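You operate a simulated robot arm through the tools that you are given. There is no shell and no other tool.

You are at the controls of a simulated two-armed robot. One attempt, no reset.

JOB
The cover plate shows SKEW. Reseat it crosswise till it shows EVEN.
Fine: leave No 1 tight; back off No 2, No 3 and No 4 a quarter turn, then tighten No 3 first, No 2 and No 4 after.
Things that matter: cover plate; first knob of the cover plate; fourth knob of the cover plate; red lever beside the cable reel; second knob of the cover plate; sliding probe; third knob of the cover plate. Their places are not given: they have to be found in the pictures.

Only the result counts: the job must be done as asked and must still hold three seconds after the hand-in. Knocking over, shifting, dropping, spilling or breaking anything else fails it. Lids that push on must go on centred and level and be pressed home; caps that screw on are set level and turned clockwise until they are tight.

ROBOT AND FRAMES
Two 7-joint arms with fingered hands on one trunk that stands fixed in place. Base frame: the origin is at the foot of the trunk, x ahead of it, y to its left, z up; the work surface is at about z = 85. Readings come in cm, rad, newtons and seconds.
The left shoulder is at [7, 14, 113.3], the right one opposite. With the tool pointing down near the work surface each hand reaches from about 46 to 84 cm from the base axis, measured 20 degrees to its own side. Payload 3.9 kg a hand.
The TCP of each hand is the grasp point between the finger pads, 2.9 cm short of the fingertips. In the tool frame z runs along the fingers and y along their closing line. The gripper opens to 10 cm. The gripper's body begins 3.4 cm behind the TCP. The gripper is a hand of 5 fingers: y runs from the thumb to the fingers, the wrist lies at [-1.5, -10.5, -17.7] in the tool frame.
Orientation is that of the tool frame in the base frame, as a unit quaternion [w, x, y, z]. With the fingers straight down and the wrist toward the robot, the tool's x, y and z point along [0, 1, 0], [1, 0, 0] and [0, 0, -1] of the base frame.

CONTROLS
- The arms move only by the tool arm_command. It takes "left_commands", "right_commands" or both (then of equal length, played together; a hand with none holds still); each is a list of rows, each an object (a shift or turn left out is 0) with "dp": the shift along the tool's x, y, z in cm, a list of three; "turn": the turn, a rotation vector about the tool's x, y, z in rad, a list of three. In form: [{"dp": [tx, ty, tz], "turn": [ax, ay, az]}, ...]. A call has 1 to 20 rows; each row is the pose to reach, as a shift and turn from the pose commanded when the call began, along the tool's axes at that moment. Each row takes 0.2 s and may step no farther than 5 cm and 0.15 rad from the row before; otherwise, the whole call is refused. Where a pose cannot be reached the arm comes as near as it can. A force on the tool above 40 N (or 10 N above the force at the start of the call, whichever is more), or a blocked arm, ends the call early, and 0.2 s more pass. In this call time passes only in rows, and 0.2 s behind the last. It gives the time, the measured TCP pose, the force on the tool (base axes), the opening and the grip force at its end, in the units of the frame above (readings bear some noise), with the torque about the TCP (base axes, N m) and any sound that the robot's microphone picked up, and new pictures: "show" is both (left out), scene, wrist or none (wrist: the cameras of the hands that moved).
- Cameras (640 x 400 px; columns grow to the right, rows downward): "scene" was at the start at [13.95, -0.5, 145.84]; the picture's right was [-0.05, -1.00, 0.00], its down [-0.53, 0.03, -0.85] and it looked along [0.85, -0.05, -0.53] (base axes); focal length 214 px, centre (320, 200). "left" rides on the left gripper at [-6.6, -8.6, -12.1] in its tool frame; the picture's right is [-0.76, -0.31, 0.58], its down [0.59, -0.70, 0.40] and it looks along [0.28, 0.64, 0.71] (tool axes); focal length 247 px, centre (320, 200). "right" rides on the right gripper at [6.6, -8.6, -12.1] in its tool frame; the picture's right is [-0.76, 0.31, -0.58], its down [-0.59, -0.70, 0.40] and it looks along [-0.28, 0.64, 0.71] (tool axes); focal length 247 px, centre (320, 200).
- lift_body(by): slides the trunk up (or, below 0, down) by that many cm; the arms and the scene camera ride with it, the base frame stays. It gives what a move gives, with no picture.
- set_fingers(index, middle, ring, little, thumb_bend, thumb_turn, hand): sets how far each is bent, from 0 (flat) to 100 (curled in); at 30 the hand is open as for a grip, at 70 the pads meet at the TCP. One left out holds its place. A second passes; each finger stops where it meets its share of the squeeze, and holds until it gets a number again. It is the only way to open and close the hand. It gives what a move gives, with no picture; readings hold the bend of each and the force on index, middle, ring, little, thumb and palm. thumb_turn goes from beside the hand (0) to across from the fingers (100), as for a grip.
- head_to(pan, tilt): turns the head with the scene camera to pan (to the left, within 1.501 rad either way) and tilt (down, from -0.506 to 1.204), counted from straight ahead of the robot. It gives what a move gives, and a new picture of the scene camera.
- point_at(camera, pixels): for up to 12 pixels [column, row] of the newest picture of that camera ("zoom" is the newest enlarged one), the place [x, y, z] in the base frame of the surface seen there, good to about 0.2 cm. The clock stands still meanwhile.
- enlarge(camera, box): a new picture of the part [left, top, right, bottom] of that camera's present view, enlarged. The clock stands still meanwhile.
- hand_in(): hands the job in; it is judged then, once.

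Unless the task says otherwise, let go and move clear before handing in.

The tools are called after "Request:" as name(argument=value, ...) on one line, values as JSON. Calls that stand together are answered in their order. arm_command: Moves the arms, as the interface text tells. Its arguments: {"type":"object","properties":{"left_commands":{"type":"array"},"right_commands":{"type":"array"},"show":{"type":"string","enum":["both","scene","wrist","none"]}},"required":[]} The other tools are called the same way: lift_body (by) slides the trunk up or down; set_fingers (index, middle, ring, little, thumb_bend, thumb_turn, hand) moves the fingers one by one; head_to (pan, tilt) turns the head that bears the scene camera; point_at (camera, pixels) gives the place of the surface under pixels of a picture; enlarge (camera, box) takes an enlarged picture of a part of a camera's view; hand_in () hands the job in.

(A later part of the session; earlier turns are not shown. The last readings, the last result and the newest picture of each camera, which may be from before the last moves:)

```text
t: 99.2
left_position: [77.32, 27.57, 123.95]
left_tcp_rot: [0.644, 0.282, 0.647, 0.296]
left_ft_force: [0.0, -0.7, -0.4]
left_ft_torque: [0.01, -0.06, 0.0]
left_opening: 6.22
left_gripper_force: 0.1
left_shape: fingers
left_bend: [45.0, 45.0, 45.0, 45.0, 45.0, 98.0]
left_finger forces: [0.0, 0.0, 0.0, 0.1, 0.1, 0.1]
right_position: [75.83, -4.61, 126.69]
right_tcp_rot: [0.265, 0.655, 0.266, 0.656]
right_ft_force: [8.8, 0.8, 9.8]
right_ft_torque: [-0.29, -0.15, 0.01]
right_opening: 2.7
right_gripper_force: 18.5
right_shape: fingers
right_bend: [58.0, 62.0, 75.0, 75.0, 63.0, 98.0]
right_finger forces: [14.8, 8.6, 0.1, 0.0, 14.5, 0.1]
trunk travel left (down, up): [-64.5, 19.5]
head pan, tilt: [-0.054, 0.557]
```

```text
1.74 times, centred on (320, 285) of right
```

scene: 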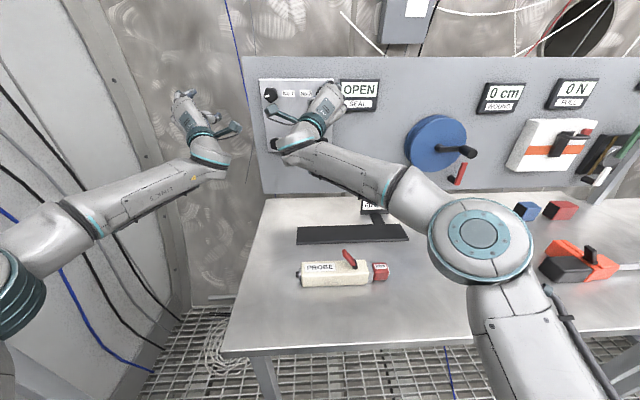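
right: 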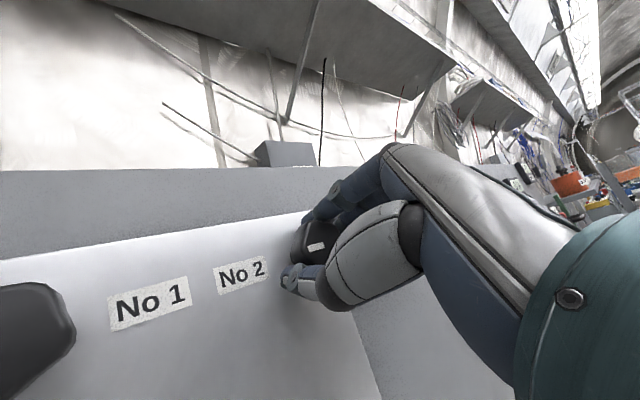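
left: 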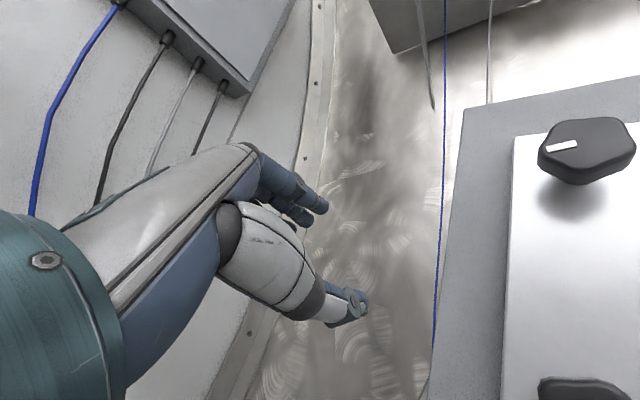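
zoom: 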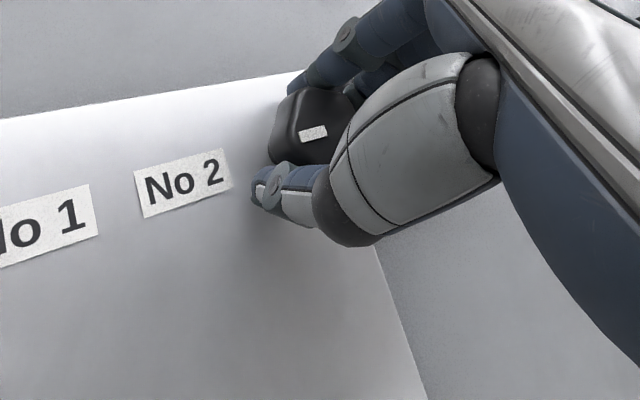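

No 2 reads -0.29 N m with its mark along the label: it is on its stop. I'll press slightly more to make it firm, then release and back away.

Request:
arm_command(right_commands=[{"dp": [-0.02, 0, 0], "turn": [0, 0, 0.06]}, {"dp": [-0.03, 0, 0], "turn": [0, 0, 0.12]}], show="none")

Request:
set_fingers(hand="right", index=45, middle=45, ring=45, little=45, thumb_bend=45)

Request:
arm_command(right_commands=[{"dp": [0, 0, -1.5]}, {"dp": [0, 0, -3]}, {"dp": [0, 0, -5]}, {"dp": [0, 0, -8]}], show="both")

Request:
enlarge(camera="right", box=[40, 30, 360, 350])

```text
t: 99.8
left_position: [77.34, 27.6, 123.89]
left_tcp_rot: [0.644, 0.283, 0.647, 0.296]
left_ft_force: [-0.5, -1.0, -0.3]
left_ft_torque: [0.0, 0.01, -0.03]
left_opening: 6.2
left_gripper_force: 0.1
left_shape: fingers
left_bend: [45.0, 45.0, 45.0, 45.0, 45.0, 98.0]
left_finger forces: [0.0, 0.1, 0.1, 0.1, 0.0, 0.0]
right_position: [75.57, -4.6, 126.64]
right_tcp_rot: [0.225, 0.669, 0.227, 0.67]
right_ft_force: [11.9, 2.1, 12.6]
right_ft_torque: [-0.44, -0.25, 0.04]
right_opening: 2.74
right_gripper_force: 21.1
right_shape: fingers
right_bend: [58.0, 62.0, 75.0, 75.0, 63.0, 99.0]
right_finger forces: [17.4, 9.4, 0.1, 0.1, 15.1, 0.0]
trunk travel left (down, up): [-64.5, 19.5]
head pan, tilt: [-0.054, 0.557]
```

```text
t: 100.8
left_position: [77.29, 27.61, 123.94]
left_tcp_rot: [0.643, 0.283, 0.647, 0.296]
left_ft_force: [0.2, 0.3, 0.3]
left_ft_torque: [0.0, 0.02, -0.02]
left_opening: 6.22
left_gripper_force: 0.0
left_shape: fingers
left_bend: [45.0, 45.0, 45.0, 45.0, 45.0, 98.0]
left_finger forces: [0.0, 0.0, 0.0, 0.1, 0.1, 0.1]
right_position: [75.63, -4.76, 126.51]
right_tcp_rot: [0.226, 0.67, 0.226, 0.67]
right_ft_force: [0.9, -0.8, 0.2]
right_ft_torque: [-0.01, 0.0, -0.05]
right_opening: 6.2
right_gripper_force: 0.0
right_shape: fingers
right_bend: [45.0, 45.0, 45.0, 45.0, 45.0, 98.0]
right_finger forces: [0.0, 0.1, 0.1, 0.1, 0.0, 0.0]
trunk travel left (down, up): [-64.5, 19.5]
head pan, tilt: [-0.054, 0.557]
```

```text
t: 101.8
left_position: [77.18, 27.59, 124.0]
left_tcp_rot: [0.644, 0.282, 0.647, 0.296]
left_ft_force: [0.4, 0.5, 0.3]
left_ft_torque: [0.02, -0.04, 0.0]
left_opening: 6.24
left_gripper_force: 0.2
left_shape: fingers
left_bend: [45.0, 45.0, 45.0, 45.0, 45.0, 98.0]
left_finger forces: [0.0, 0.0, 0.1, 0.1, 0.0, 0.1]
right_position: [67.54, -4.92, 126.61]
right_tcp_rot: [0.226, 0.67, 0.225, 0.67]
right_ft_force: [0.2, -0.3, 0.2]
right_ft_torque: [0.01, -0.02, 0.0]
right_opening: 6.22
right_gripper_force: 0.1
right_shape: fingers
right_bend: [45.0, 45.0, 45.0, 45.0, 45.0, 98.0]
right_finger forces: [0.1, 0.1, 0.1, 0.0, 0.0, 0.1]
trunk travel left (down, up): [-64.5, 19.5]
head pan, tilt: [-0.054, 0.557]
```

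scene: 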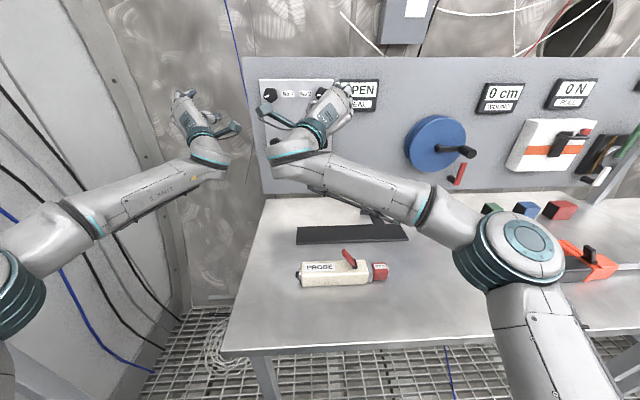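
right: 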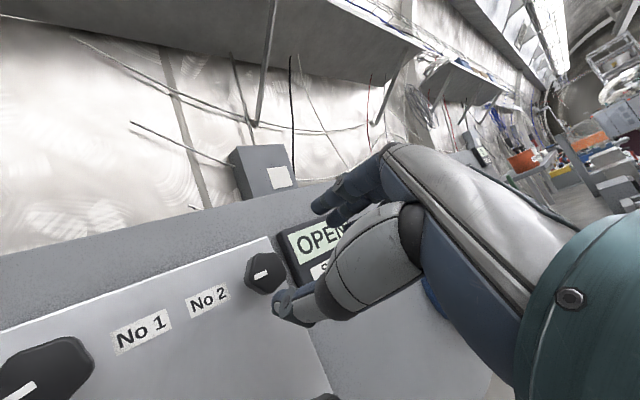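

```text
1.25 times, centred on (200, 190) of right
```

zoom: 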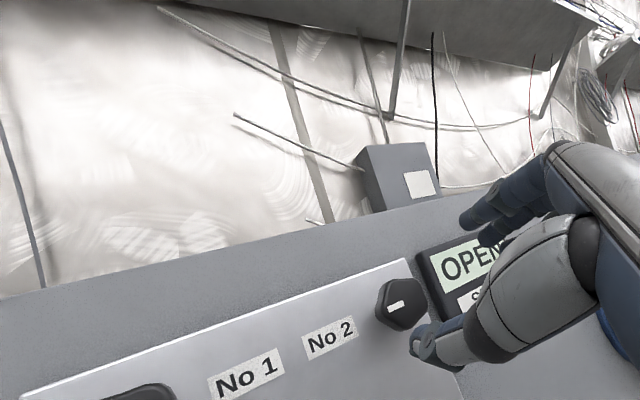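

No 2's mark is along its label and it held -0.44 N m. I'll park the right hand off to the right, lower the trunk 8 cm, and then bring the left hand to No 4.

Request:
arm_command(right_commands=[{"dp": [-1.5, 1.4, -2.2], "turn": [0, 0, -0.1]}, {"dp": [-3, 2.8, -4.4], "turn": [0, 0, -0.2]}, {"dp": [-4.4, 4.2, -6.5], "turn": [0, 0, -0.3]}, {"dp": [-5.9, 5.6, -8.7], "turn": [0, 0, -0.4]}, {"dp": [-7.4, 7.0, -10.9], "turn": [0, 0, -0.5]}, {"dp": [-8.86, 8.33, -13], "turn": [0, 0, -0.6]}], show="scene")

Request:
enlarge(camera="scene", box=[250, 60, 400, 160])

Request:
lift_body(by=-8)

```text
t: 103.2
left_position: [76.97, 27.52, 123.98]
left_tcp_rot: [0.643, 0.283, 0.646, 0.298]
left_ft_force: [0.0, -0.3, -1.1]
left_ft_torque: [0.0, 0.03, 0.03]
left_opening: 6.24
left_gripper_force: 0.0
left_shape: fingers
left_bend: [45.0, 45.0, 45.0, 45.0, 45.0, 98.0]
left_finger forces: [0.0, 0.0, 0.1, 0.0, 0.0, 0.0]
right_position: [54.6, -16.79, 124.48]
right_tcp_rot: [0.413, 0.573, 0.414, 0.574]
right_ft_force: [0.4, -0.3, 0.3]
right_ft_torque: [0.02, -0.03, 0.0]
right_opening: 6.24
right_gripper_force: 0.1
right_shape: fingers
right_bend: [45.0, 45.0, 45.0, 45.0, 45.0, 98.0]
right_finger forces: [0.0, 0.0, 0.0, 0.0, 0.1, 0.0]
trunk travel left (down, up): [-64.5, 19.5]
head pan, tilt: [-0.054, 0.557]
```

scene: 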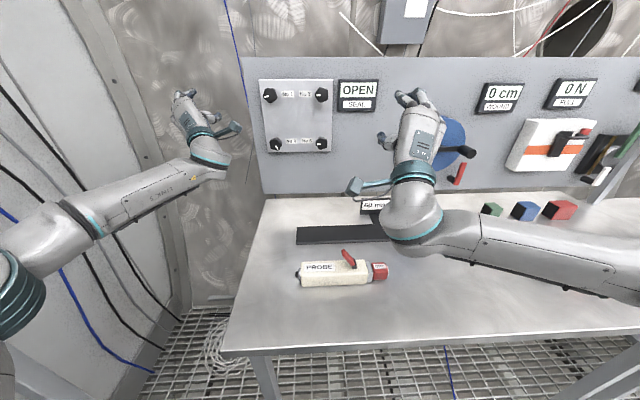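

```text
4.00 times, centred on (325, 110) of scene
```

zoom: 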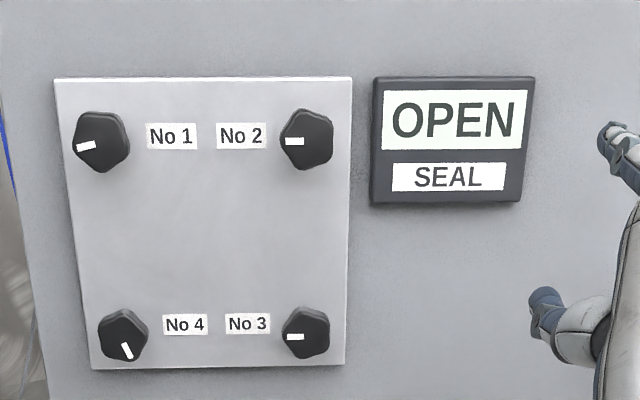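

```text
t: 104.4
left_position: [77.23, 27.59, 115.97]
left_tcp_rot: [0.643, 0.282, 0.647, 0.296]
left_ft_force: [0.3, -0.1, -0.1]
left_ft_torque: [0.04, 0.05, -0.03]
left_opening: 6.24
left_gripper_force: 0.0
left_shape: fingers
left_bend: [45.0, 45.0, 45.0, 45.0, 45.0, 98.0]
left_finger forces: [0.0, 0.1, 0.0, 0.0, 0.1, 0.0]
right_position: [54.83, -16.68, 116.74]
right_tcp_rot: [0.413, 0.574, 0.413, 0.574]
right_ft_force: [-0.3, -0.7, -0.1]
right_ft_torque: [0.0, -0.02, 0.03]
right_opening: 6.21
right_gripper_force: 0.1
right_shape: fingers
right_bend: [45.0, 45.0, 45.0, 45.0, 45.0, 98.0]
right_finger forces: [0.1, 0.0, 0.1, 0.0, 0.0, 0.1]
trunk travel left (down, up): [-56.5, 27.5]
head pan, tilt: [-0.054, 0.557]
```

The overview shows No 1, 2 and 3 with marks to the left and only No 4 still down. I'll bring the left hand back in front of No 4 at roll -0.69.

Request:
arm_command(left_commands=[{"dp": [0, 0, -3.5]}, {"dp": [0, 0, -7]}, {"dp": [-2.4, -2.8, -8], "turn": [0.003, -0.003, 0.01]}, {"dp": [-4.9, -5.5, -8], "turn": [0.006, -0.006, 0.02]}, {"dp": [-7.3, -8.3, -8], "turn": [0.01, -0.01, 0.03]}, {"dp": [-9.7, -11.1, -8], "turn": [0.015, -0.014, 0.043]}, {"dp": [-12.16, -13.84, -8], "turn": [0.015, -0.014, 0.043]}, {"dp": [-12.16, -13.84, -6.27], "turn": [0.015, -0.014, 0.043]}], show="both")

Request:
enlarge(camera="left", box=[200, 170, 440, 400])

```text
t: 106.2
left_position: [71.19, 9.12, 113.54]
left_tcp_rot: [0.639, 0.302, 0.639, 0.304]
left_ft_force: [-0.2, -0.4, -0.7]
left_ft_torque: [-0.01, 0.0, -0.04]
left_opening: 6.25
left_gripper_force: 0.1
left_shape: fingers
left_bend: [45.0, 45.0, 45.0, 45.0, 45.0, 98.0]
left_finger forces: [0.0, 0.1, 0.1, 0.1, 0.0, 0.0]
right_position: [54.84, -16.64, 116.46]
right_tcp_rot: [0.414, 0.574, 0.414, 0.573]
right_ft_force: [0.4, 0.5, 0.2]
right_ft_torque: [0.02, -0.05, -0.01]
right_opening: 6.18
right_gripper_force: 0.1
right_shape: fingers
right_bend: [45.0, 45.0, 45.0, 45.0, 45.0, 98.0]
right_finger forces: [0.0, 0.1, 0.0, 0.1, 0.1, 0.0]
trunk travel left (down, up): [-56.5, 27.5]
head pan, tilt: [-0.054, 0.557]
```

scene: 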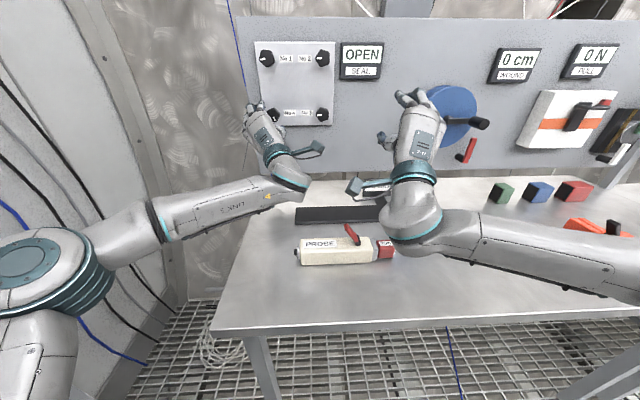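
left: 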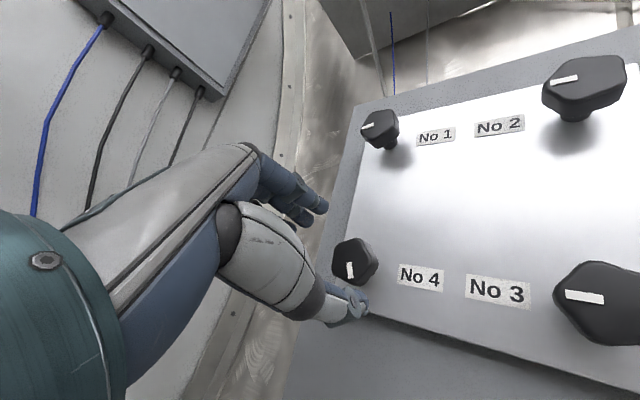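

```text
1.74 times, centred on (320, 285) of left
```

zoom: 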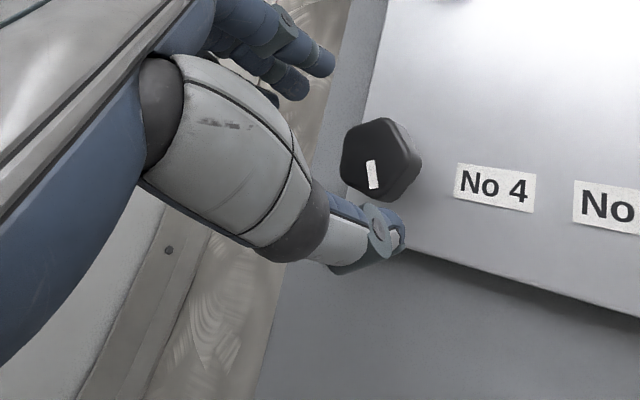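

The left hand is centred on No 4 with its mark pointing down. I'll advance, grip and turn 45° clockwise.

Request:
arm_command(left_commands=[{"dp": [0, 0.1, 1.4]}, {"dp": [0, 0.15, 2.9]}, {"dp": [0, 0.15, 4.5]}], show="none")

Request:
set_fingers(hand="left", index=75, middle=75, ring=75, little=75, thumb_bend=75)

Request:
arm_command(left_commands=[{"dp": [-0.04, 0, 0], "turn": [0, 0, 0.131]}, {"dp": [-0.08, -0.01, 0], "turn": [0, 0, 0.262]}, {"dp": [-0.115, -0.02, 0], "turn": [0, 0, 0.393]}, {"dp": [-0.15, -0.04, 0], "turn": [0, 0, 0.524]}, {"dp": [-0.18, -0.06, 0], "turn": [0, 0, 0.655]}, {"dp": [-0.21, -0.09, 0], "turn": [0, 0, 0.786]}], show="both")

Request:
enlarge(camera="left", box=[200, 170, 440, 400])

```text
t: 107.0
left_position: [75.94, 9.2, 113.7]
left_tcp_rot: [0.639, 0.304, 0.638, 0.303]
left_ft_force: [0.4, 0.0, 0.4]
left_ft_torque: [0.0, 0.01, -0.02]
left_opening: 6.24
left_gripper_force: 0.1
left_shape: fingers
left_bend: [45.0, 45.0, 45.0, 45.0, 45.0, 98.0]
left_finger forces: [0.1, 0.0, 0.0, 0.0, 0.0, 0.1]
right_position: [54.87, -16.81, 116.54]
right_tcp_rot: [0.413, 0.572, 0.416, 0.574]
right_ft_force: [0.8, -0.3, -0.2]
right_ft_torque: [0.03, 0.0, 0.0]
right_opening: 6.19
right_gripper_force: 0.0
right_shape: fingers
right_bend: [45.0, 45.0, 45.0, 45.0, 45.0, 98.0]
right_finger forces: [0.1, 0.0, 0.1, 0.0, 0.0, 0.0]
trunk travel left (down, up): [-56.5, 27.5]
head pan, tilt: [-0.054, 0.557]
```

```text
t: 108.0
left_position: [75.96, 9.34, 113.73]
left_tcp_rot: [0.639, 0.302, 0.639, 0.304]
left_ft_force: [7.1, 4.5, 5.0]
left_ft_torque: [0.01, -0.02, -0.06]
left_opening: 2.77
left_gripper_force: 16.6
left_shape: fingers
left_bend: [59.0, 64.0, 75.0, 75.0, 63.0, 96.0]
left_finger forces: [11.4, 10.1, 0.1, 0.1, 12.1, 0.1]
right_position: [54.91, -16.72, 116.52]
right_tcp_rot: [0.413, 0.573, 0.414, 0.574]
right_ft_force: [-0.2, 0.2, -0.4]
right_ft_torque: [-0.03, -0.01, 0.03]
right_opening: 6.19
right_gripper_force: 0.0
right_shape: fingers
right_bend: [45.0, 45.0, 45.0, 45.0, 45.0, 98.0]
right_finger forces: [0.0, 0.0, 0.1, 0.1, 0.1, 0.0]
trunk travel left (down, up): [-56.5, 27.5]
head pan, tilt: [-0.054, 0.557]
```

```text
t: 109.4
left_position: [75.9, 9.08, 113.8]
left_tcp_rot: [0.471, 0.523, 0.477, 0.527]
left_ft_force: [9.2, 4.2, 9.2]
left_ft_torque: [-0.02, -0.15, 0.06]
left_opening: 2.74
left_gripper_force: 16.6
left_shape: fingers
left_bend: [58.0, 63.0, 75.0, 75.0, 63.0, 96.0]
left_finger forces: [11.2, 11.0, 0.1, 0.0, 11.3, 0.0]
right_position: [54.86, -16.74, 116.61]
right_tcp_rot: [0.413, 0.573, 0.414, 0.574]
right_ft_force: [-0.7, -0.2, -0.3]
right_ft_torque: [0.04, 0.08, -0.03]
right_opening: 6.2
right_gripper_force: 0.0
right_shape: fingers
right_bend: [45.0, 45.0, 45.0, 45.0, 45.0, 98.0]
right_finger forces: [0.0, 0.1, 0.0, 0.0, 0.0, 0.0]
trunk travel left (down, up): [-56.5, 27.5]
head pan, tilt: [-0.054, 0.557]
```

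scene: 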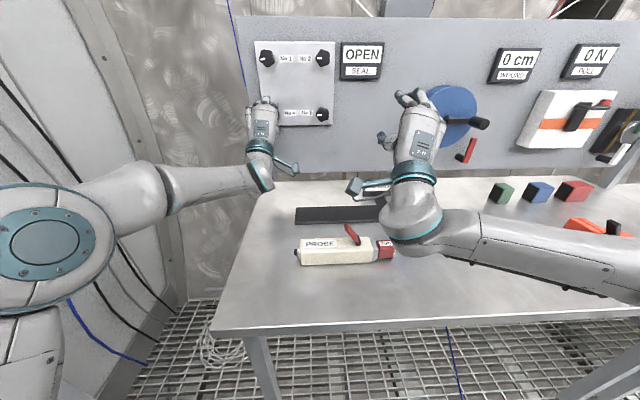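
left: 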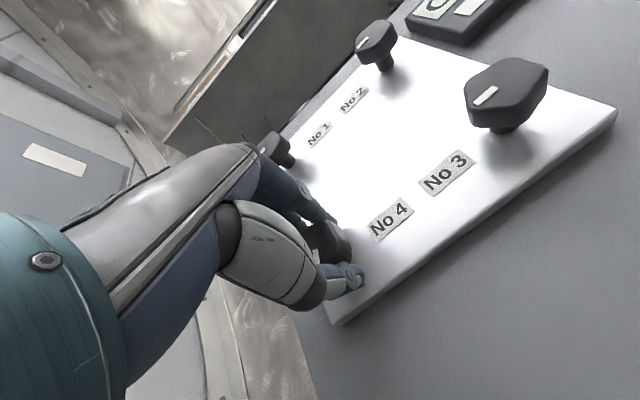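

```text
1.74 times, centred on (320, 285) of left
```

zoom: 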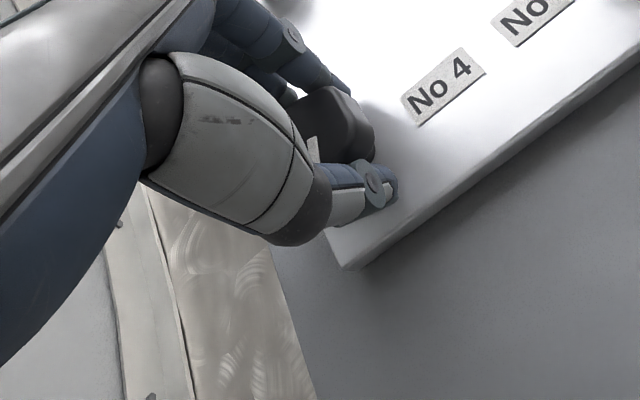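

No 4 has turned 45° clockwise. I'll release, roll back about 1.0 rad to leave room for tightening, and check before regripping.

Request:
set_fingers(hand="left", index=45, middle=45, ring=45, little=45, thumb_bend=45)

Request:
arm_command(left_commands=[{"dp": [0, 0, -1.5]}, {"dp": [0, 0, -3]}, {"dp": [0, 0, -4.5]}, {"dp": [0.04, 0, -4.5], "turn": [0, 0, -0.125]}, {"dp": [0.08, -0.01, -4.5], "turn": [0, 0, -0.25]}, {"dp": [0.11, -0.02, -4.5], "turn": [0, 0, -0.375]}, {"dp": [0.14, -0.04, -4.5], "turn": [0, 0, -0.5]}, {"dp": [0.175, -0.06, -4.5], "turn": [0, 0, -0.625]}, {"dp": [0.2, -0.08, -4.5], "turn": [0, 0, -0.75]}, {"dp": [0.23, -0.11, -4.5], "turn": [0, 0, -0.875]}, {"dp": [0.25, -0.14, -4.5], "turn": [0, 0, -1.0]}], show="wrist")

Request:
enlarge(camera="left", box=[200, 170, 440, 400])

```text
t: 110.4
left_position: [75.81, 9.03, 113.8]
left_tcp_rot: [0.471, 0.522, 0.477, 0.526]
left_ft_force: [-0.8, 0.3, 0.2]
left_ft_torque: [-0.03, 0.0, 0.01]
left_opening: 6.19
left_gripper_force: 0.0
left_shape: fingers
left_bend: [45.0, 45.0, 45.0, 45.0, 45.0, 97.0]
left_finger forces: [0.0, 0.1, 0.0, 0.0, 0.1, 0.0]
right_position: [54.87, -16.74, 116.5]
right_tcp_rot: [0.413, 0.573, 0.414, 0.574]
right_ft_force: [0.3, 0.1, 0.1]
right_ft_torque: [-0.02, 0.02, -0.02]
right_opening: 6.23
right_gripper_force: 0.1
right_shape: fingers
right_bend: [45.0, 45.0, 45.0, 45.0, 45.0, 98.0]
right_finger forces: [0.0, 0.1, 0.0, 0.1, 0.1, 0.1]
trunk travel left (down, up): [-56.5, 27.5]
head pan, tilt: [-0.054, 0.557]
```

```text
t: 112.8
left_position: [71.42, 9.33, 113.67]
left_tcp_rot: [0.667, 0.233, 0.668, 0.233]
left_ft_force: [0.3, 0.7, -0.4]
left_ft_torque: [-0.01, -0.02, 0.0]
left_opening: 6.22
left_gripper_force: 0.0
left_shape: fingers
left_bend: [45.0, 45.0, 45.0, 45.0, 45.0, 98.0]
left_finger forces: [0.0, 0.1, 0.0, 0.0, 0.1, 0.0]
right_position: [54.89, -16.71, 116.48]
right_tcp_rot: [0.413, 0.574, 0.414, 0.573]
right_ft_force: [0.2, 0.1, -0.6]
right_ft_torque: [0.02, -0.03, -0.01]
right_opening: 6.21
right_gripper_force: 0.0
right_shape: fingers
right_bend: [45.0, 45.0, 45.0, 45.0, 45.0, 98.0]
right_finger forces: [0.0, 0.0, 0.1, 0.0, 0.1, 0.0]
trunk travel left (down, up): [-56.5, 27.5]
head pan, tilt: [-0.054, 0.557]
```

left: 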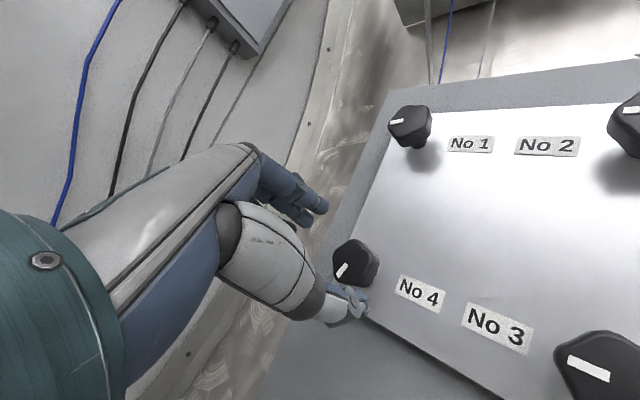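

```text
1.74 times, centred on (320, 285) of left
```

zoom: 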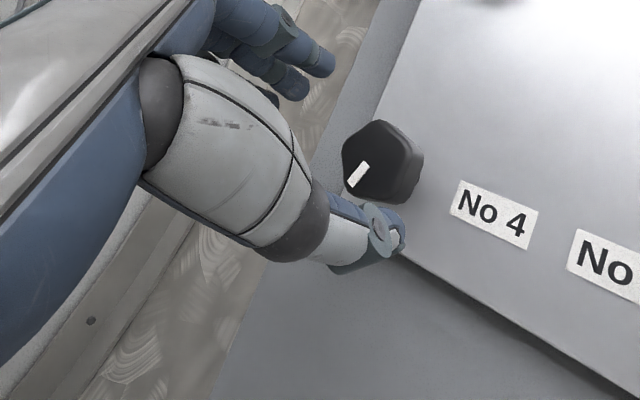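

No 4 needs about another 45–50°. I'll grip and turn clockwise up to the expected stop.

Request:
arm_command(left_commands=[{"dp": [0, 0, 1.4]}, {"dp": [0, 0, 2.9]}, {"dp": [0, 0, 4.5]}], show="none")

Request:
set_fingers(hand="left", index=75, middle=75, ring=75, little=75, thumb_bend=75)

Request:
arm_command(left_commands=[{"dp": [-0.04, 0, 0], "turn": [0, 0, 0.131]}, {"dp": [-0.08, -0.01, 0], "turn": [0, 0, 0.262]}, {"dp": [-0.115, -0.02, 0], "turn": [0, 0, 0.393]}, {"dp": [-0.15, -0.04, 0], "turn": [0, 0, 0.524]}, {"dp": [-0.18, -0.06, 0], "turn": [0, 0, 0.655]}, {"dp": [-0.21, -0.09, 0], "turn": [0, 0, 0.786]}], show="both")

Request:
enlarge(camera="left", box=[200, 170, 440, 400])

```text
t: 113.6
left_position: [75.92, 9.25, 113.69]
left_tcp_rot: [0.668, 0.233, 0.667, 0.233]
left_ft_force: [0.3, 0.4, 0.0]
left_ft_torque: [0.03, -0.03, -0.02]
left_opening: 6.22
left_gripper_force: 0.1
left_shape: fingers
left_bend: [45.0, 45.0, 45.0, 45.0, 45.0, 98.0]
left_finger forces: [0.0, 0.1, 0.0, 0.1, 0.0, 0.1]
right_position: [54.86, -16.8, 116.52]
right_tcp_rot: [0.413, 0.574, 0.413, 0.574]
right_ft_force: [0.6, -0.3, 0.3]
right_ft_torque: [0.03, -0.02, -0.01]
right_opening: 6.19
right_gripper_force: 0.1
right_shape: fingers
right_bend: [45.0, 45.0, 45.0, 45.0, 45.0, 98.0]
right_finger forces: [0.0, 0.0, 0.1, 0.1, 0.0, 0.1]
trunk travel left (down, up): [-56.5, 27.5]
head pan, tilt: [-0.054, 0.557]
```

```text
t: 114.6
left_position: [76.01, 9.54, 113.6]
left_tcp_rot: [0.667, 0.232, 0.668, 0.234]
left_ft_force: [5.2, 2.2, 0.5]
left_ft_torque: [0.0, 0.0, -0.03]
left_opening: 2.81
left_gripper_force: 18.2
left_shape: fingers
left_bend: [59.0, 65.0, 75.0, 75.0, 62.0, 96.0]
left_finger forces: [11.4, 9.6, 0.0, 0.0, 15.4, 0.1]
right_position: [54.93, -16.71, 116.47]
right_tcp_rot: [0.413, 0.574, 0.414, 0.573]
right_ft_force: [0.4, -0.1, 0.8]
right_ft_torque: [-0.01, -0.01, 0.01]
right_opening: 6.21
right_gripper_force: 0.1
right_shape: fingers
right_bend: [45.0, 45.0, 45.0, 45.0, 45.0, 98.0]
right_finger forces: [0.0, 0.0, 0.0, 0.1, 0.1, 0.0]
trunk travel left (down, up): [-56.5, 27.5]
head pan, tilt: [-0.054, 0.557]
```

```text
t: 116.0
left_position: [75.94, 9.2, 113.84]
left_tcp_rot: [0.527, 0.47, 0.528, 0.471]
left_ft_force: [8.6, 5.9, 6.4]
left_ft_torque: [-0.03, -0.11, 0.07]
left_opening: 2.75
left_gripper_force: 18.4
left_shape: fingers
left_bend: [58.0, 64.0, 75.0, 75.0, 64.0, 95.0]
left_finger forces: [11.4, 11.5, 0.0, 0.0, 14.0, 0.1]
right_position: [54.89, -16.68, 116.66]
right_tcp_rot: [0.413, 0.574, 0.414, 0.573]
right_ft_force: [0.8, 1.0, 0.6]
right_ft_torque: [-0.01, 0.02, -0.01]
right_opening: 6.21
right_gripper_force: 0.1
right_shape: fingers
right_bend: [45.0, 45.0, 45.0, 45.0, 45.0, 98.0]
right_finger forces: [0.1, 0.0, 0.0, 0.0, 0.0, 0.0]
trunk travel left (down, up): [-56.5, 27.5]
head pan, tilt: [-0.054, 0.557]
```

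scene: 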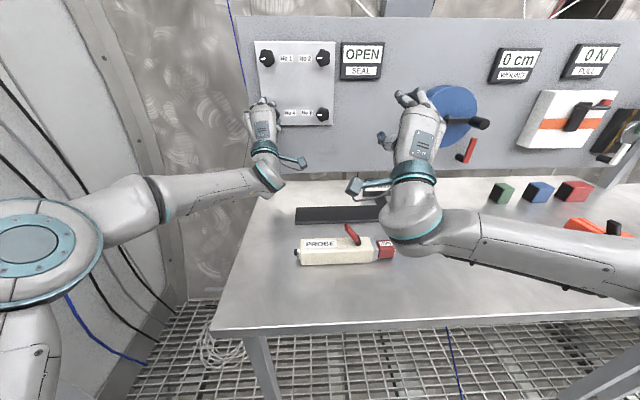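
left: 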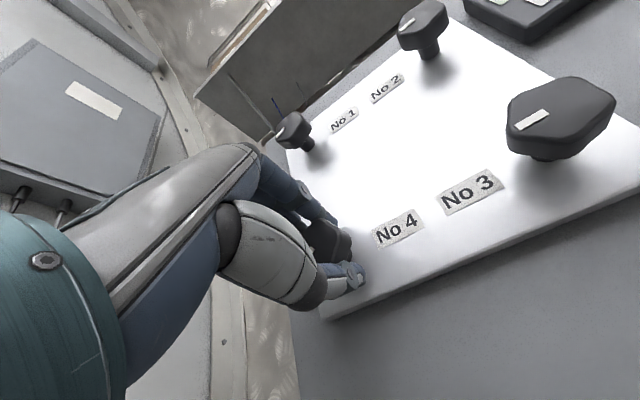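

```text
1.74 times, centred on (320, 285) of left
```

zoom: 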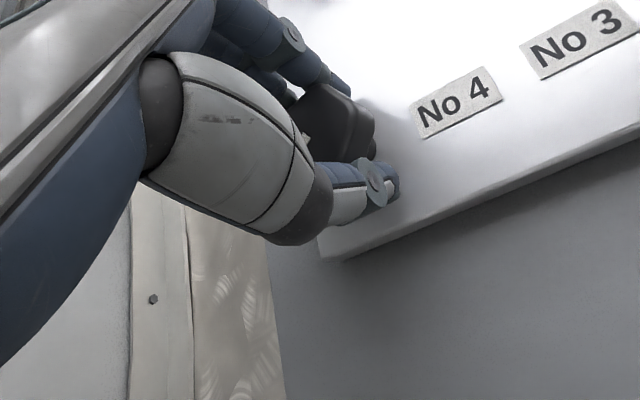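

The torque is still small (-0.03), so No 4 has not reached its stop. I'll continue clockwise in small steps.

Request:
arm_command(left_commands=[{"dp": [-0.02, 0, 0], "turn": [0, 0, 0.06]}, {"dp": [-0.03, 0, 0], "turn": [0, 0, 0.12]}], show="none")

Request:
arm_command(left_commands=[{"dp": [-0.02, 0, 0], "turn": [0, 0, 0.06]}, {"dp": [-0.03, 0, 0], "turn": [0, 0, 0.11]}], show="both")

Request:
enlarge(camera="scene", box=[240, 20, 410, 160])

```text
t: 116.6
left_position: [75.91, 9.21, 113.85]
left_tcp_rot: [0.498, 0.502, 0.498, 0.503]
left_ft_force: [9.9, 5.2, 7.1]
left_ft_torque: [-0.01, -0.14, 0.08]
left_opening: 2.76
left_gripper_force: 19.1
left_shape: fingers
left_bend: [57.0, 64.0, 75.0, 75.0, 64.0, 95.0]
left_finger forces: [11.5, 11.8, 0.0, 0.0, 14.1, 0.1]
right_position: [54.83, -16.6, 116.52]
right_tcp_rot: [0.413, 0.574, 0.414, 0.573]
right_ft_force: [0.0, -0.1, 0.2]
right_ft_torque: [0.03, 0.0, 0.0]
right_opening: 6.25
right_gripper_force: 0.0
right_shape: fingers
right_bend: [45.0, 45.0, 45.0, 45.0, 45.0, 98.0]
right_finger forces: [0.0, 0.0, 0.0, 0.0, 0.1, 0.1]
trunk travel left (down, up): [-56.5, 27.5]
head pan, tilt: [-0.054, 0.557]
```

```text
t: 117.2
left_position: [75.96, 9.07, 113.73]
left_tcp_rot: [0.467, 0.526, 0.475, 0.529]
left_ft_force: [11.8, 6.4, 9.1]
left_ft_torque: [-0.03, -0.21, 0.12]
left_opening: 2.76
left_gripper_force: 19.0
left_shape: fingers
left_bend: [57.0, 63.0, 75.0, 75.0, 64.0, 96.0]
left_finger forces: [11.3, 12.8, 0.0, 0.0, 14.3, 0.0]
right_position: [54.88, -16.61, 116.54]
right_tcp_rot: [0.413, 0.573, 0.414, 0.573]
right_ft_force: [0.8, 0.1, -0.4]
right_ft_torque: [-0.01, -0.01, -0.02]
right_opening: 6.2
right_gripper_force: 0.0
right_shape: fingers
right_bend: [45.0, 45.0, 45.0, 45.0, 45.0, 98.0]
right_finger forces: [0.0, 0.0, 0.1, 0.0, 0.0, 0.0]
trunk travel left (down, up): [-56.5, 27.5]
head pan, tilt: [-0.054, 0.557]
```

scene: 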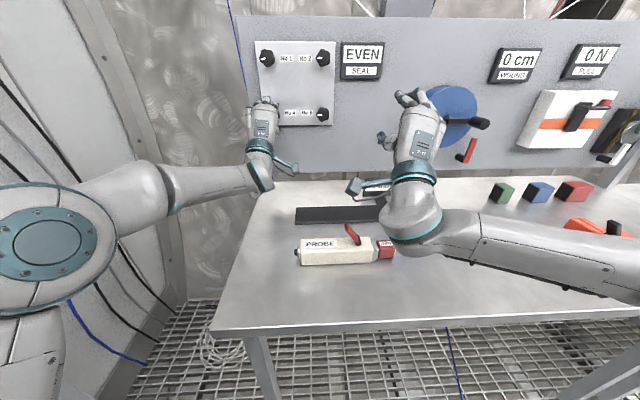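
left: 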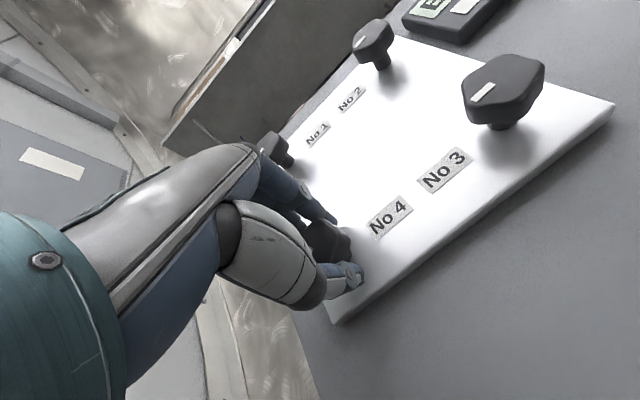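

```text
2.86 times, centred on (325, 90) of scene
```

zoom: 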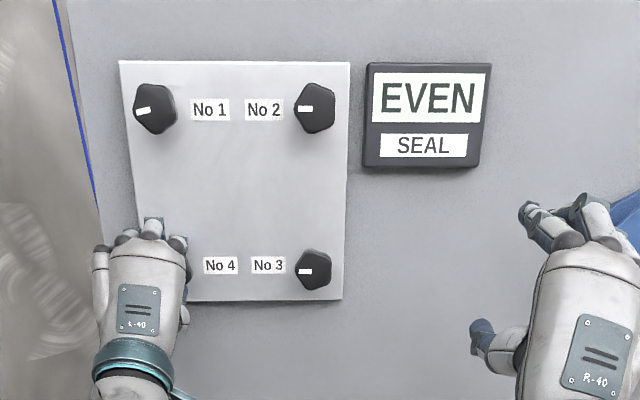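

The display now reads EVEN, but the torque on No 4 has not risen, so it may not be fully on its stop. I'll release, look at its mark, and take one more short grip to make it tight.

Request:
set_fingers(hand="left", index=45, middle=45, ring=45, little=45, thumb_bend=45)

Request:
arm_command(left_commands=[{"dp": [0, 0, -1.5]}, {"dp": [0, 0, -3]}, {"dp": [0, 0, -4.5]}, {"dp": [0.04, 0, -4.5], "turn": [0, 0, -0.125]}, {"dp": [0.08, -0.01, -4.5], "turn": [0, 0, -0.25]}, {"dp": [0.11, -0.02, -4.5], "turn": [0, 0, -0.375]}, {"dp": [0.14, -0.04, -4.5], "turn": [0, 0, -0.5]}, {"dp": [0.175, -0.06, -4.5], "turn": [0, 0, -0.625]}, {"dp": [0.2, -0.08, -4.5], "turn": [0, 0, -0.75]}], show="both")

Request:
enlarge(camera="left", box=[300, 80, 640, 340])

Request:
enlarge(camera="scene", box=[240, 20, 410, 160])

```text
t: 118.2
left_position: [75.81, 8.94, 113.76]
left_tcp_rot: [0.466, 0.525, 0.475, 0.531]
left_ft_force: [0.9, 0.1, 0.0]
left_ft_torque: [-0.02, -0.01, -0.03]
left_opening: 6.2
left_gripper_force: 0.0
left_shape: fingers
left_bend: [45.0, 45.0, 45.0, 45.0, 45.0, 97.0]
left_finger forces: [0.1, 0.1, 0.0, 0.0, 0.1, 0.0]
right_position: [54.83, -16.67, 116.48]
right_tcp_rot: [0.413, 0.573, 0.414, 0.574]
right_ft_force: [-0.6, -0.5, 0.2]
right_ft_torque: [0.01, -0.01, -0.02]
right_opening: 6.19
right_gripper_force: 0.0
right_shape: fingers
right_bend: [45.0, 45.0, 45.0, 45.0, 45.0, 98.0]
right_finger forces: [0.0, 0.0, 0.1, 0.0, 0.0, 0.1]
trunk travel left (down, up): [-56.5, 27.5]
head pan, tilt: [-0.054, 0.557]
```

```text
t: 120.2
left_position: [71.38, 9.29, 113.67]
left_tcp_rot: [0.631, 0.319, 0.631, 0.32]
left_ft_force: [-0.7, 0.1, -0.7]
left_ft_torque: [0.04, 0.03, -0.02]
left_opening: 6.2
left_gripper_force: 0.0
left_shape: fingers
left_bend: [45.0, 45.0, 45.0, 45.0, 45.0, 98.0]
left_finger forces: [0.0, 0.0, 0.0, 0.1, 0.0, 0.0]
right_position: [54.83, -16.79, 116.53]
right_tcp_rot: [0.413, 0.573, 0.414, 0.574]
right_ft_force: [0.6, 0.4, -0.2]
right_ft_torque: [-0.03, 0.0, -0.01]
right_opening: 6.21
right_gripper_force: 0.1
right_shape: fingers
right_bend: [45.0, 45.0, 45.0, 45.0, 45.0, 98.0]
right_finger forces: [0.0, 0.1, 0.0, 0.1, 0.1, 0.0]
trunk travel left (down, up): [-56.5, 27.5]
head pan, tilt: [-0.054, 0.557]
```

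scene: 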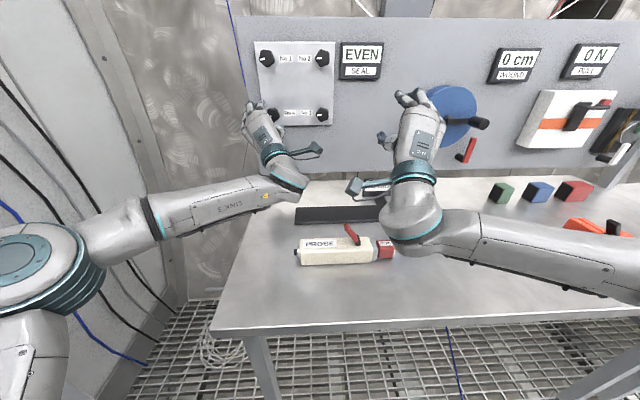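
left: 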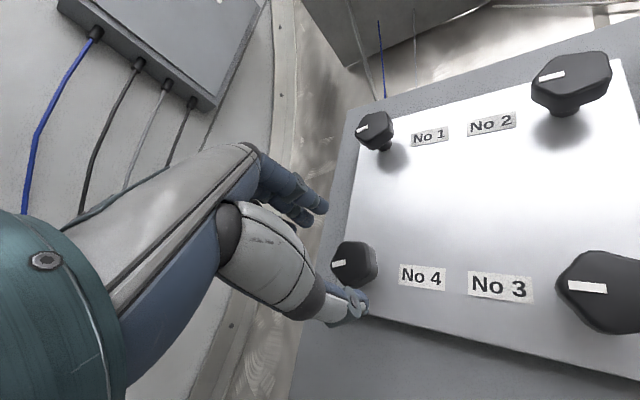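

```text
1.54 times, centred on (470, 210) of left
```

zoom: 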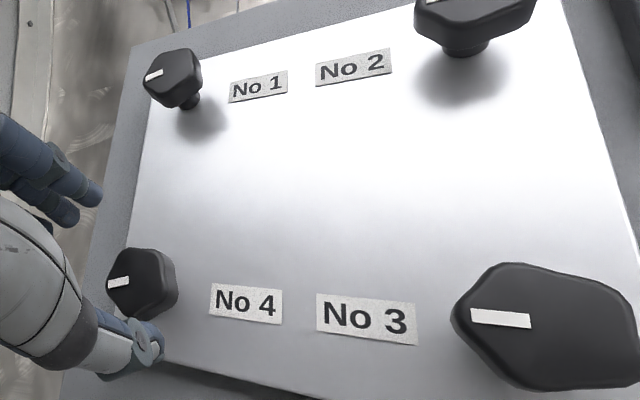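

```text
2.86 times, centred on (325, 90) of scene
```

zoom: 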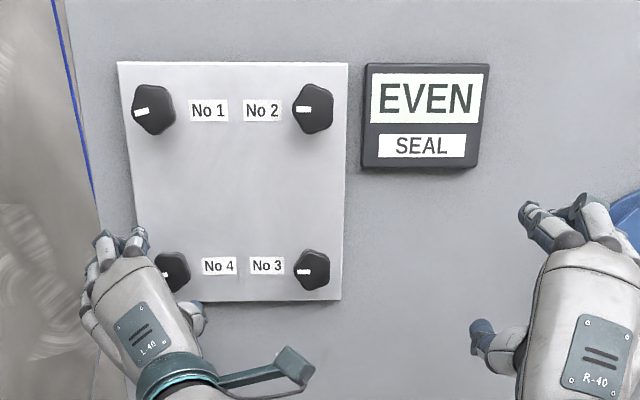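

EVEN holds, but No 4's mark at (118,283) is still about 10–15° short of being level with its label, unlike No 3's. I'll regrip and tighten No 4 to its stop.

Request:
arm_command(left_commands=[{"dp": [0, 0, 1.4]}, {"dp": [0, 0, 2.9]}, {"dp": [0, 0, 4.5]}], show="none")

Request:
set_fingers(hand="left", index=75, middle=75, ring=75, little=75, thumb_bend=75)

Request:
arm_command(left_commands=[{"dp": [-0.02, 0, 0], "turn": [0, 0, 0.07]}, {"dp": [-0.04, 0, 0], "turn": [0, 0, 0.14]}, {"dp": [-0.06, 0, 0], "turn": [0, 0, 0.21]}], show="none")

Request:
arm_command(left_commands=[{"dp": [-0.02, 0, 0], "turn": [0, 0, 0.07]}, {"dp": [-0.04, 0, 0], "turn": [0, 0, 0.14]}], show="both")

```text
t: 121.0
left_position: [76.03, 9.17, 113.82]
left_tcp_rot: [0.631, 0.32, 0.631, 0.32]
left_ft_force: [-0.5, -0.2, -0.3]
left_ft_torque: [0.0, 0.01, -0.01]
left_opening: 6.2
left_gripper_force: 0.1
left_shape: fingers
left_bend: [45.0, 45.0, 45.0, 45.0, 45.0, 98.0]
left_finger forces: [0.1, 0.0, 0.0, 0.1, 0.0, 0.0]
right_position: [54.83, -16.79, 116.58]
right_tcp_rot: [0.412, 0.573, 0.415, 0.574]
right_ft_force: [0.7, -0.5, -0.3]
right_ft_torque: [-0.01, 0.01, 0.01]
right_opening: 6.22
right_gripper_force: 0.0
right_shape: fingers
right_bend: [45.0, 45.0, 45.0, 45.0, 45.0, 98.0]
right_finger forces: [0.0, 0.1, 0.1, 0.0, 0.1, 0.0]
trunk travel left (down, up): [-56.5, 27.5]
head pan, tilt: [-0.054, 0.557]
```

```text
t: 122.0
left_position: [75.97, 9.32, 113.74]
left_tcp_rot: [0.631, 0.318, 0.631, 0.319]
left_ft_force: [5.5, 3.5, 2.0]
left_ft_torque: [0.05, 0.0, -0.05]
left_opening: 2.76
left_gripper_force: 18.6
left_shape: fingers
left_bend: [58.0, 64.0, 75.0, 75.0, 63.0, 96.0]
left_finger forces: [11.8, 9.8, 0.1, 0.1, 15.2, 0.0]
right_position: [54.93, -16.6, 116.59]
right_tcp_rot: [0.414, 0.574, 0.414, 0.573]
right_ft_force: [-0.7, 1.1, -0.5]
right_ft_torque: [0.04, 0.01, 0.02]
right_opening: 6.21
right_gripper_force: 0.1
right_shape: fingers
right_bend: [45.0, 45.0, 45.0, 45.0, 45.0, 98.0]
right_finger forces: [0.0, 0.1, 0.0, 0.1, 0.0, 0.0]
trunk travel left (down, up): [-56.5, 27.5]
head pan, tilt: [-0.054, 0.557]
```

```text
t: 122.8
left_position: [76.06, 9.28, 113.63]
left_tcp_rot: [0.594, 0.384, 0.594, 0.384]
left_ft_force: [8.7, 4.7, 3.7]
left_ft_torque: [-0.01, -0.07, 0.05]
left_opening: 2.73
left_gripper_force: 18.3
left_shape: fingers
left_bend: [58.0, 64.0, 75.0, 75.0, 64.0, 95.0]
left_finger forces: [11.7, 10.6, 0.0, 0.0, 14.1, 0.0]
right_position: [54.98, -16.7, 116.49]
right_tcp_rot: [0.413, 0.574, 0.414, 0.573]
right_ft_force: [-0.6, 0.3, -0.8]
right_ft_torque: [0.0, 0.0, 0.02]
right_opening: 6.2
right_gripper_force: 0.0
right_shape: fingers
right_bend: [45.0, 45.0, 45.0, 45.0, 45.0, 98.0]
right_finger forces: [0.0, 0.0, 0.0, 0.0, 0.0, 0.0]
trunk travel left (down, up): [-56.5, 27.5]
head pan, tilt: [-0.054, 0.557]
```

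```text
t: 123.4
left_position: [76.05, 9.29, 113.74]
left_tcp_rot: [0.565, 0.425, 0.565, 0.425]
left_ft_force: [9.3, 5.2, 5.6]
left_ft_torque: [-0.03, -0.08, 0.02]
left_opening: 2.76
left_gripper_force: 18.2
left_shape: fingers
left_bend: [58.0, 64.0, 75.0, 75.0, 64.0, 95.0]
left_finger forces: [11.7, 11.2, 0.0, 0.0, 13.9, 0.0]
right_position: [54.89, -16.61, 116.41]
right_tcp_rot: [0.413, 0.574, 0.414, 0.573]
right_ft_force: [-0.8, 0.3, -0.5]
right_ft_torque: [0.0, 0.02, 0.02]
right_opening: 6.24
right_gripper_force: 0.1
right_shape: fingers
right_bend: [45.0, 45.0, 45.0, 45.0, 45.0, 98.0]
right_finger forces: [0.0, 0.0, 0.1, 0.1, 0.0, 0.0]
trunk travel left (down, up): [-56.5, 27.5]
head pan, tilt: [-0.054, 0.557]
```

scene: 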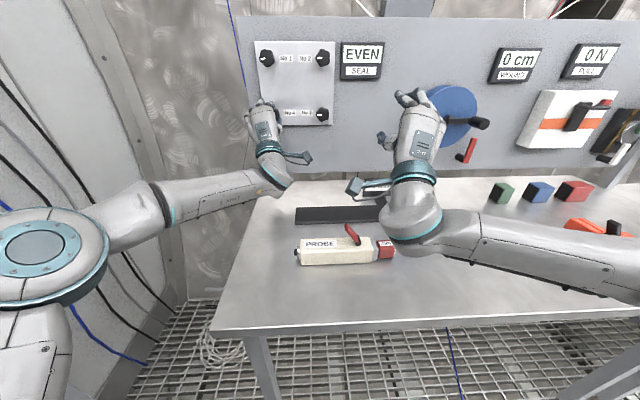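
left: 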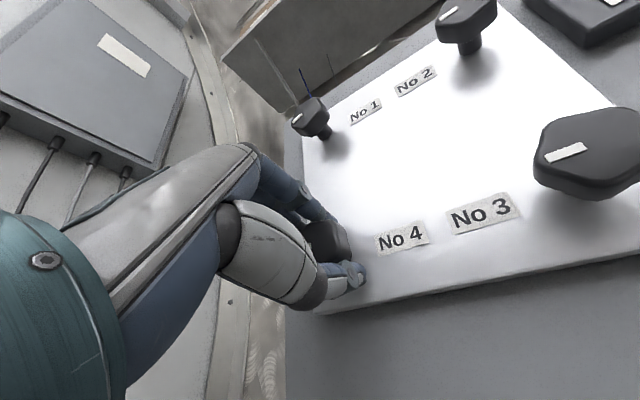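

The torque is still low (-0.03) and EVEN still shows. I'll keep turning No 4 clockwise in small steps until the torque rises.

Request:
arm_command(left_commands=[{"dp": [-0.02, 0, 0], "turn": [0, 0, 0.06]}, {"dp": [-0.03, 0, 0], "turn": [0, 0, 0.12]}], show="none")

Request:
enlarge(camera="left", box=[200, 170, 440, 400])

```text
t: 124.0
left_position: [75.92, 9.26, 113.68]
left_tcp_rot: [0.539, 0.458, 0.539, 0.458]
left_ft_force: [10.1, 7.1, 6.0]
left_ft_torque: [-0.14, -0.11, 0.07]
left_opening: 2.74
left_gripper_force: 18.3
left_shape: fingers
left_bend: [58.0, 64.0, 75.0, 75.0, 64.0, 95.0]
left_finger forces: [11.2, 11.9, 0.1, 0.0, 14.0, 0.0]
right_position: [54.99, -16.5, 116.46]
right_tcp_rot: [0.413, 0.572, 0.416, 0.573]
right_ft_force: [-0.9, 0.2, 0.9]
right_ft_torque: [-0.01, 0.04, -0.05]
right_opening: 6.23
right_gripper_force: 0.1
right_shape: fingers
right_bend: [45.0, 45.0, 45.0, 45.0, 45.0, 98.0]
right_finger forces: [0.1, 0.0, 0.0, 0.0, 0.0, 0.1]
trunk travel left (down, up): [-56.5, 27.5]
head pan, tilt: [-0.054, 0.557]
```

```text
1.74 times, centred on (320, 285) of left
```

zoom: 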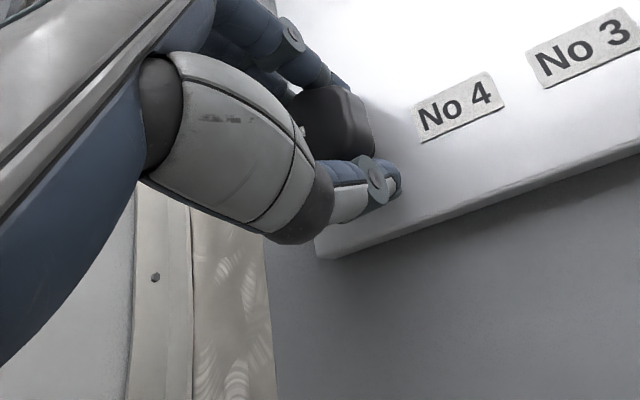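

The torque on No 4 has now begun to rise (-0.14), so the stop is reached. I'll press on to about the level of the other knobs.

Request:
arm_command(left_commands=[{"dp": [-0.02, 0, 0], "turn": [0, 0, 0.06]}, {"dp": [-0.03, 0, 0], "turn": [0, 0, 0.12]}, {"dp": [-0.04, 0, 0], "turn": [0, 0, 0.18]}], show="both")

Request:
enlarge(camera="left", box=[200, 170, 440, 400])

```text
t: 124.8
left_position: [76.1, 9.38, 113.66]
left_tcp_rot: [0.495, 0.504, 0.496, 0.504]
left_ft_force: [10.4, 9.1, 6.3]
left_ft_torque: [-0.33, -0.08, 0.15]
left_opening: 2.63
left_gripper_force: 20.6
left_shape: fingers
left_bend: [57.0, 65.0, 75.0, 75.0, 65.0, 93.0]
left_finger forces: [11.9, 15.4, 0.1, 0.0, 14.5, 0.0]
right_position: [54.87, -16.51, 116.45]
right_tcp_rot: [0.413, 0.574, 0.414, 0.573]
right_ft_force: [-0.3, -0.7, 0.7]
right_ft_torque: [0.02, 0.0, 0.05]
right_opening: 6.23
right_gripper_force: 0.0
right_shape: fingers
right_bend: [45.0, 45.0, 45.0, 45.0, 45.0, 98.0]
right_finger forces: [0.0, 0.0, 0.0, 0.0, 0.0, 0.0]
trunk travel left (down, up): [-56.5, 27.5]
head pan, tilt: [-0.054, 0.557]
```

scene: 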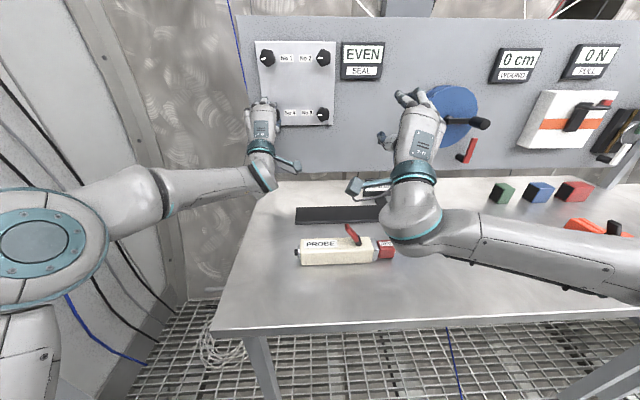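
left: 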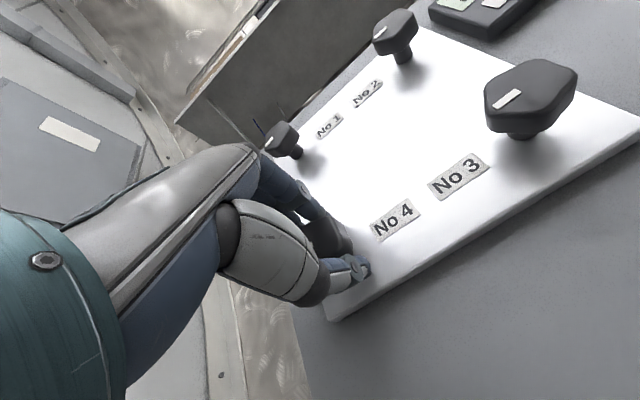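

```text
1.74 times, centred on (320, 285) of left
```

zoom: 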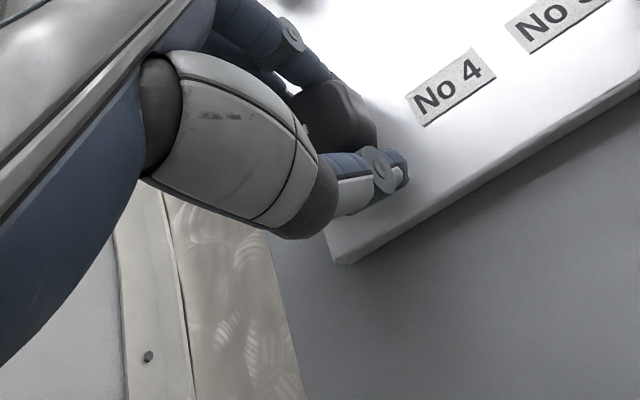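

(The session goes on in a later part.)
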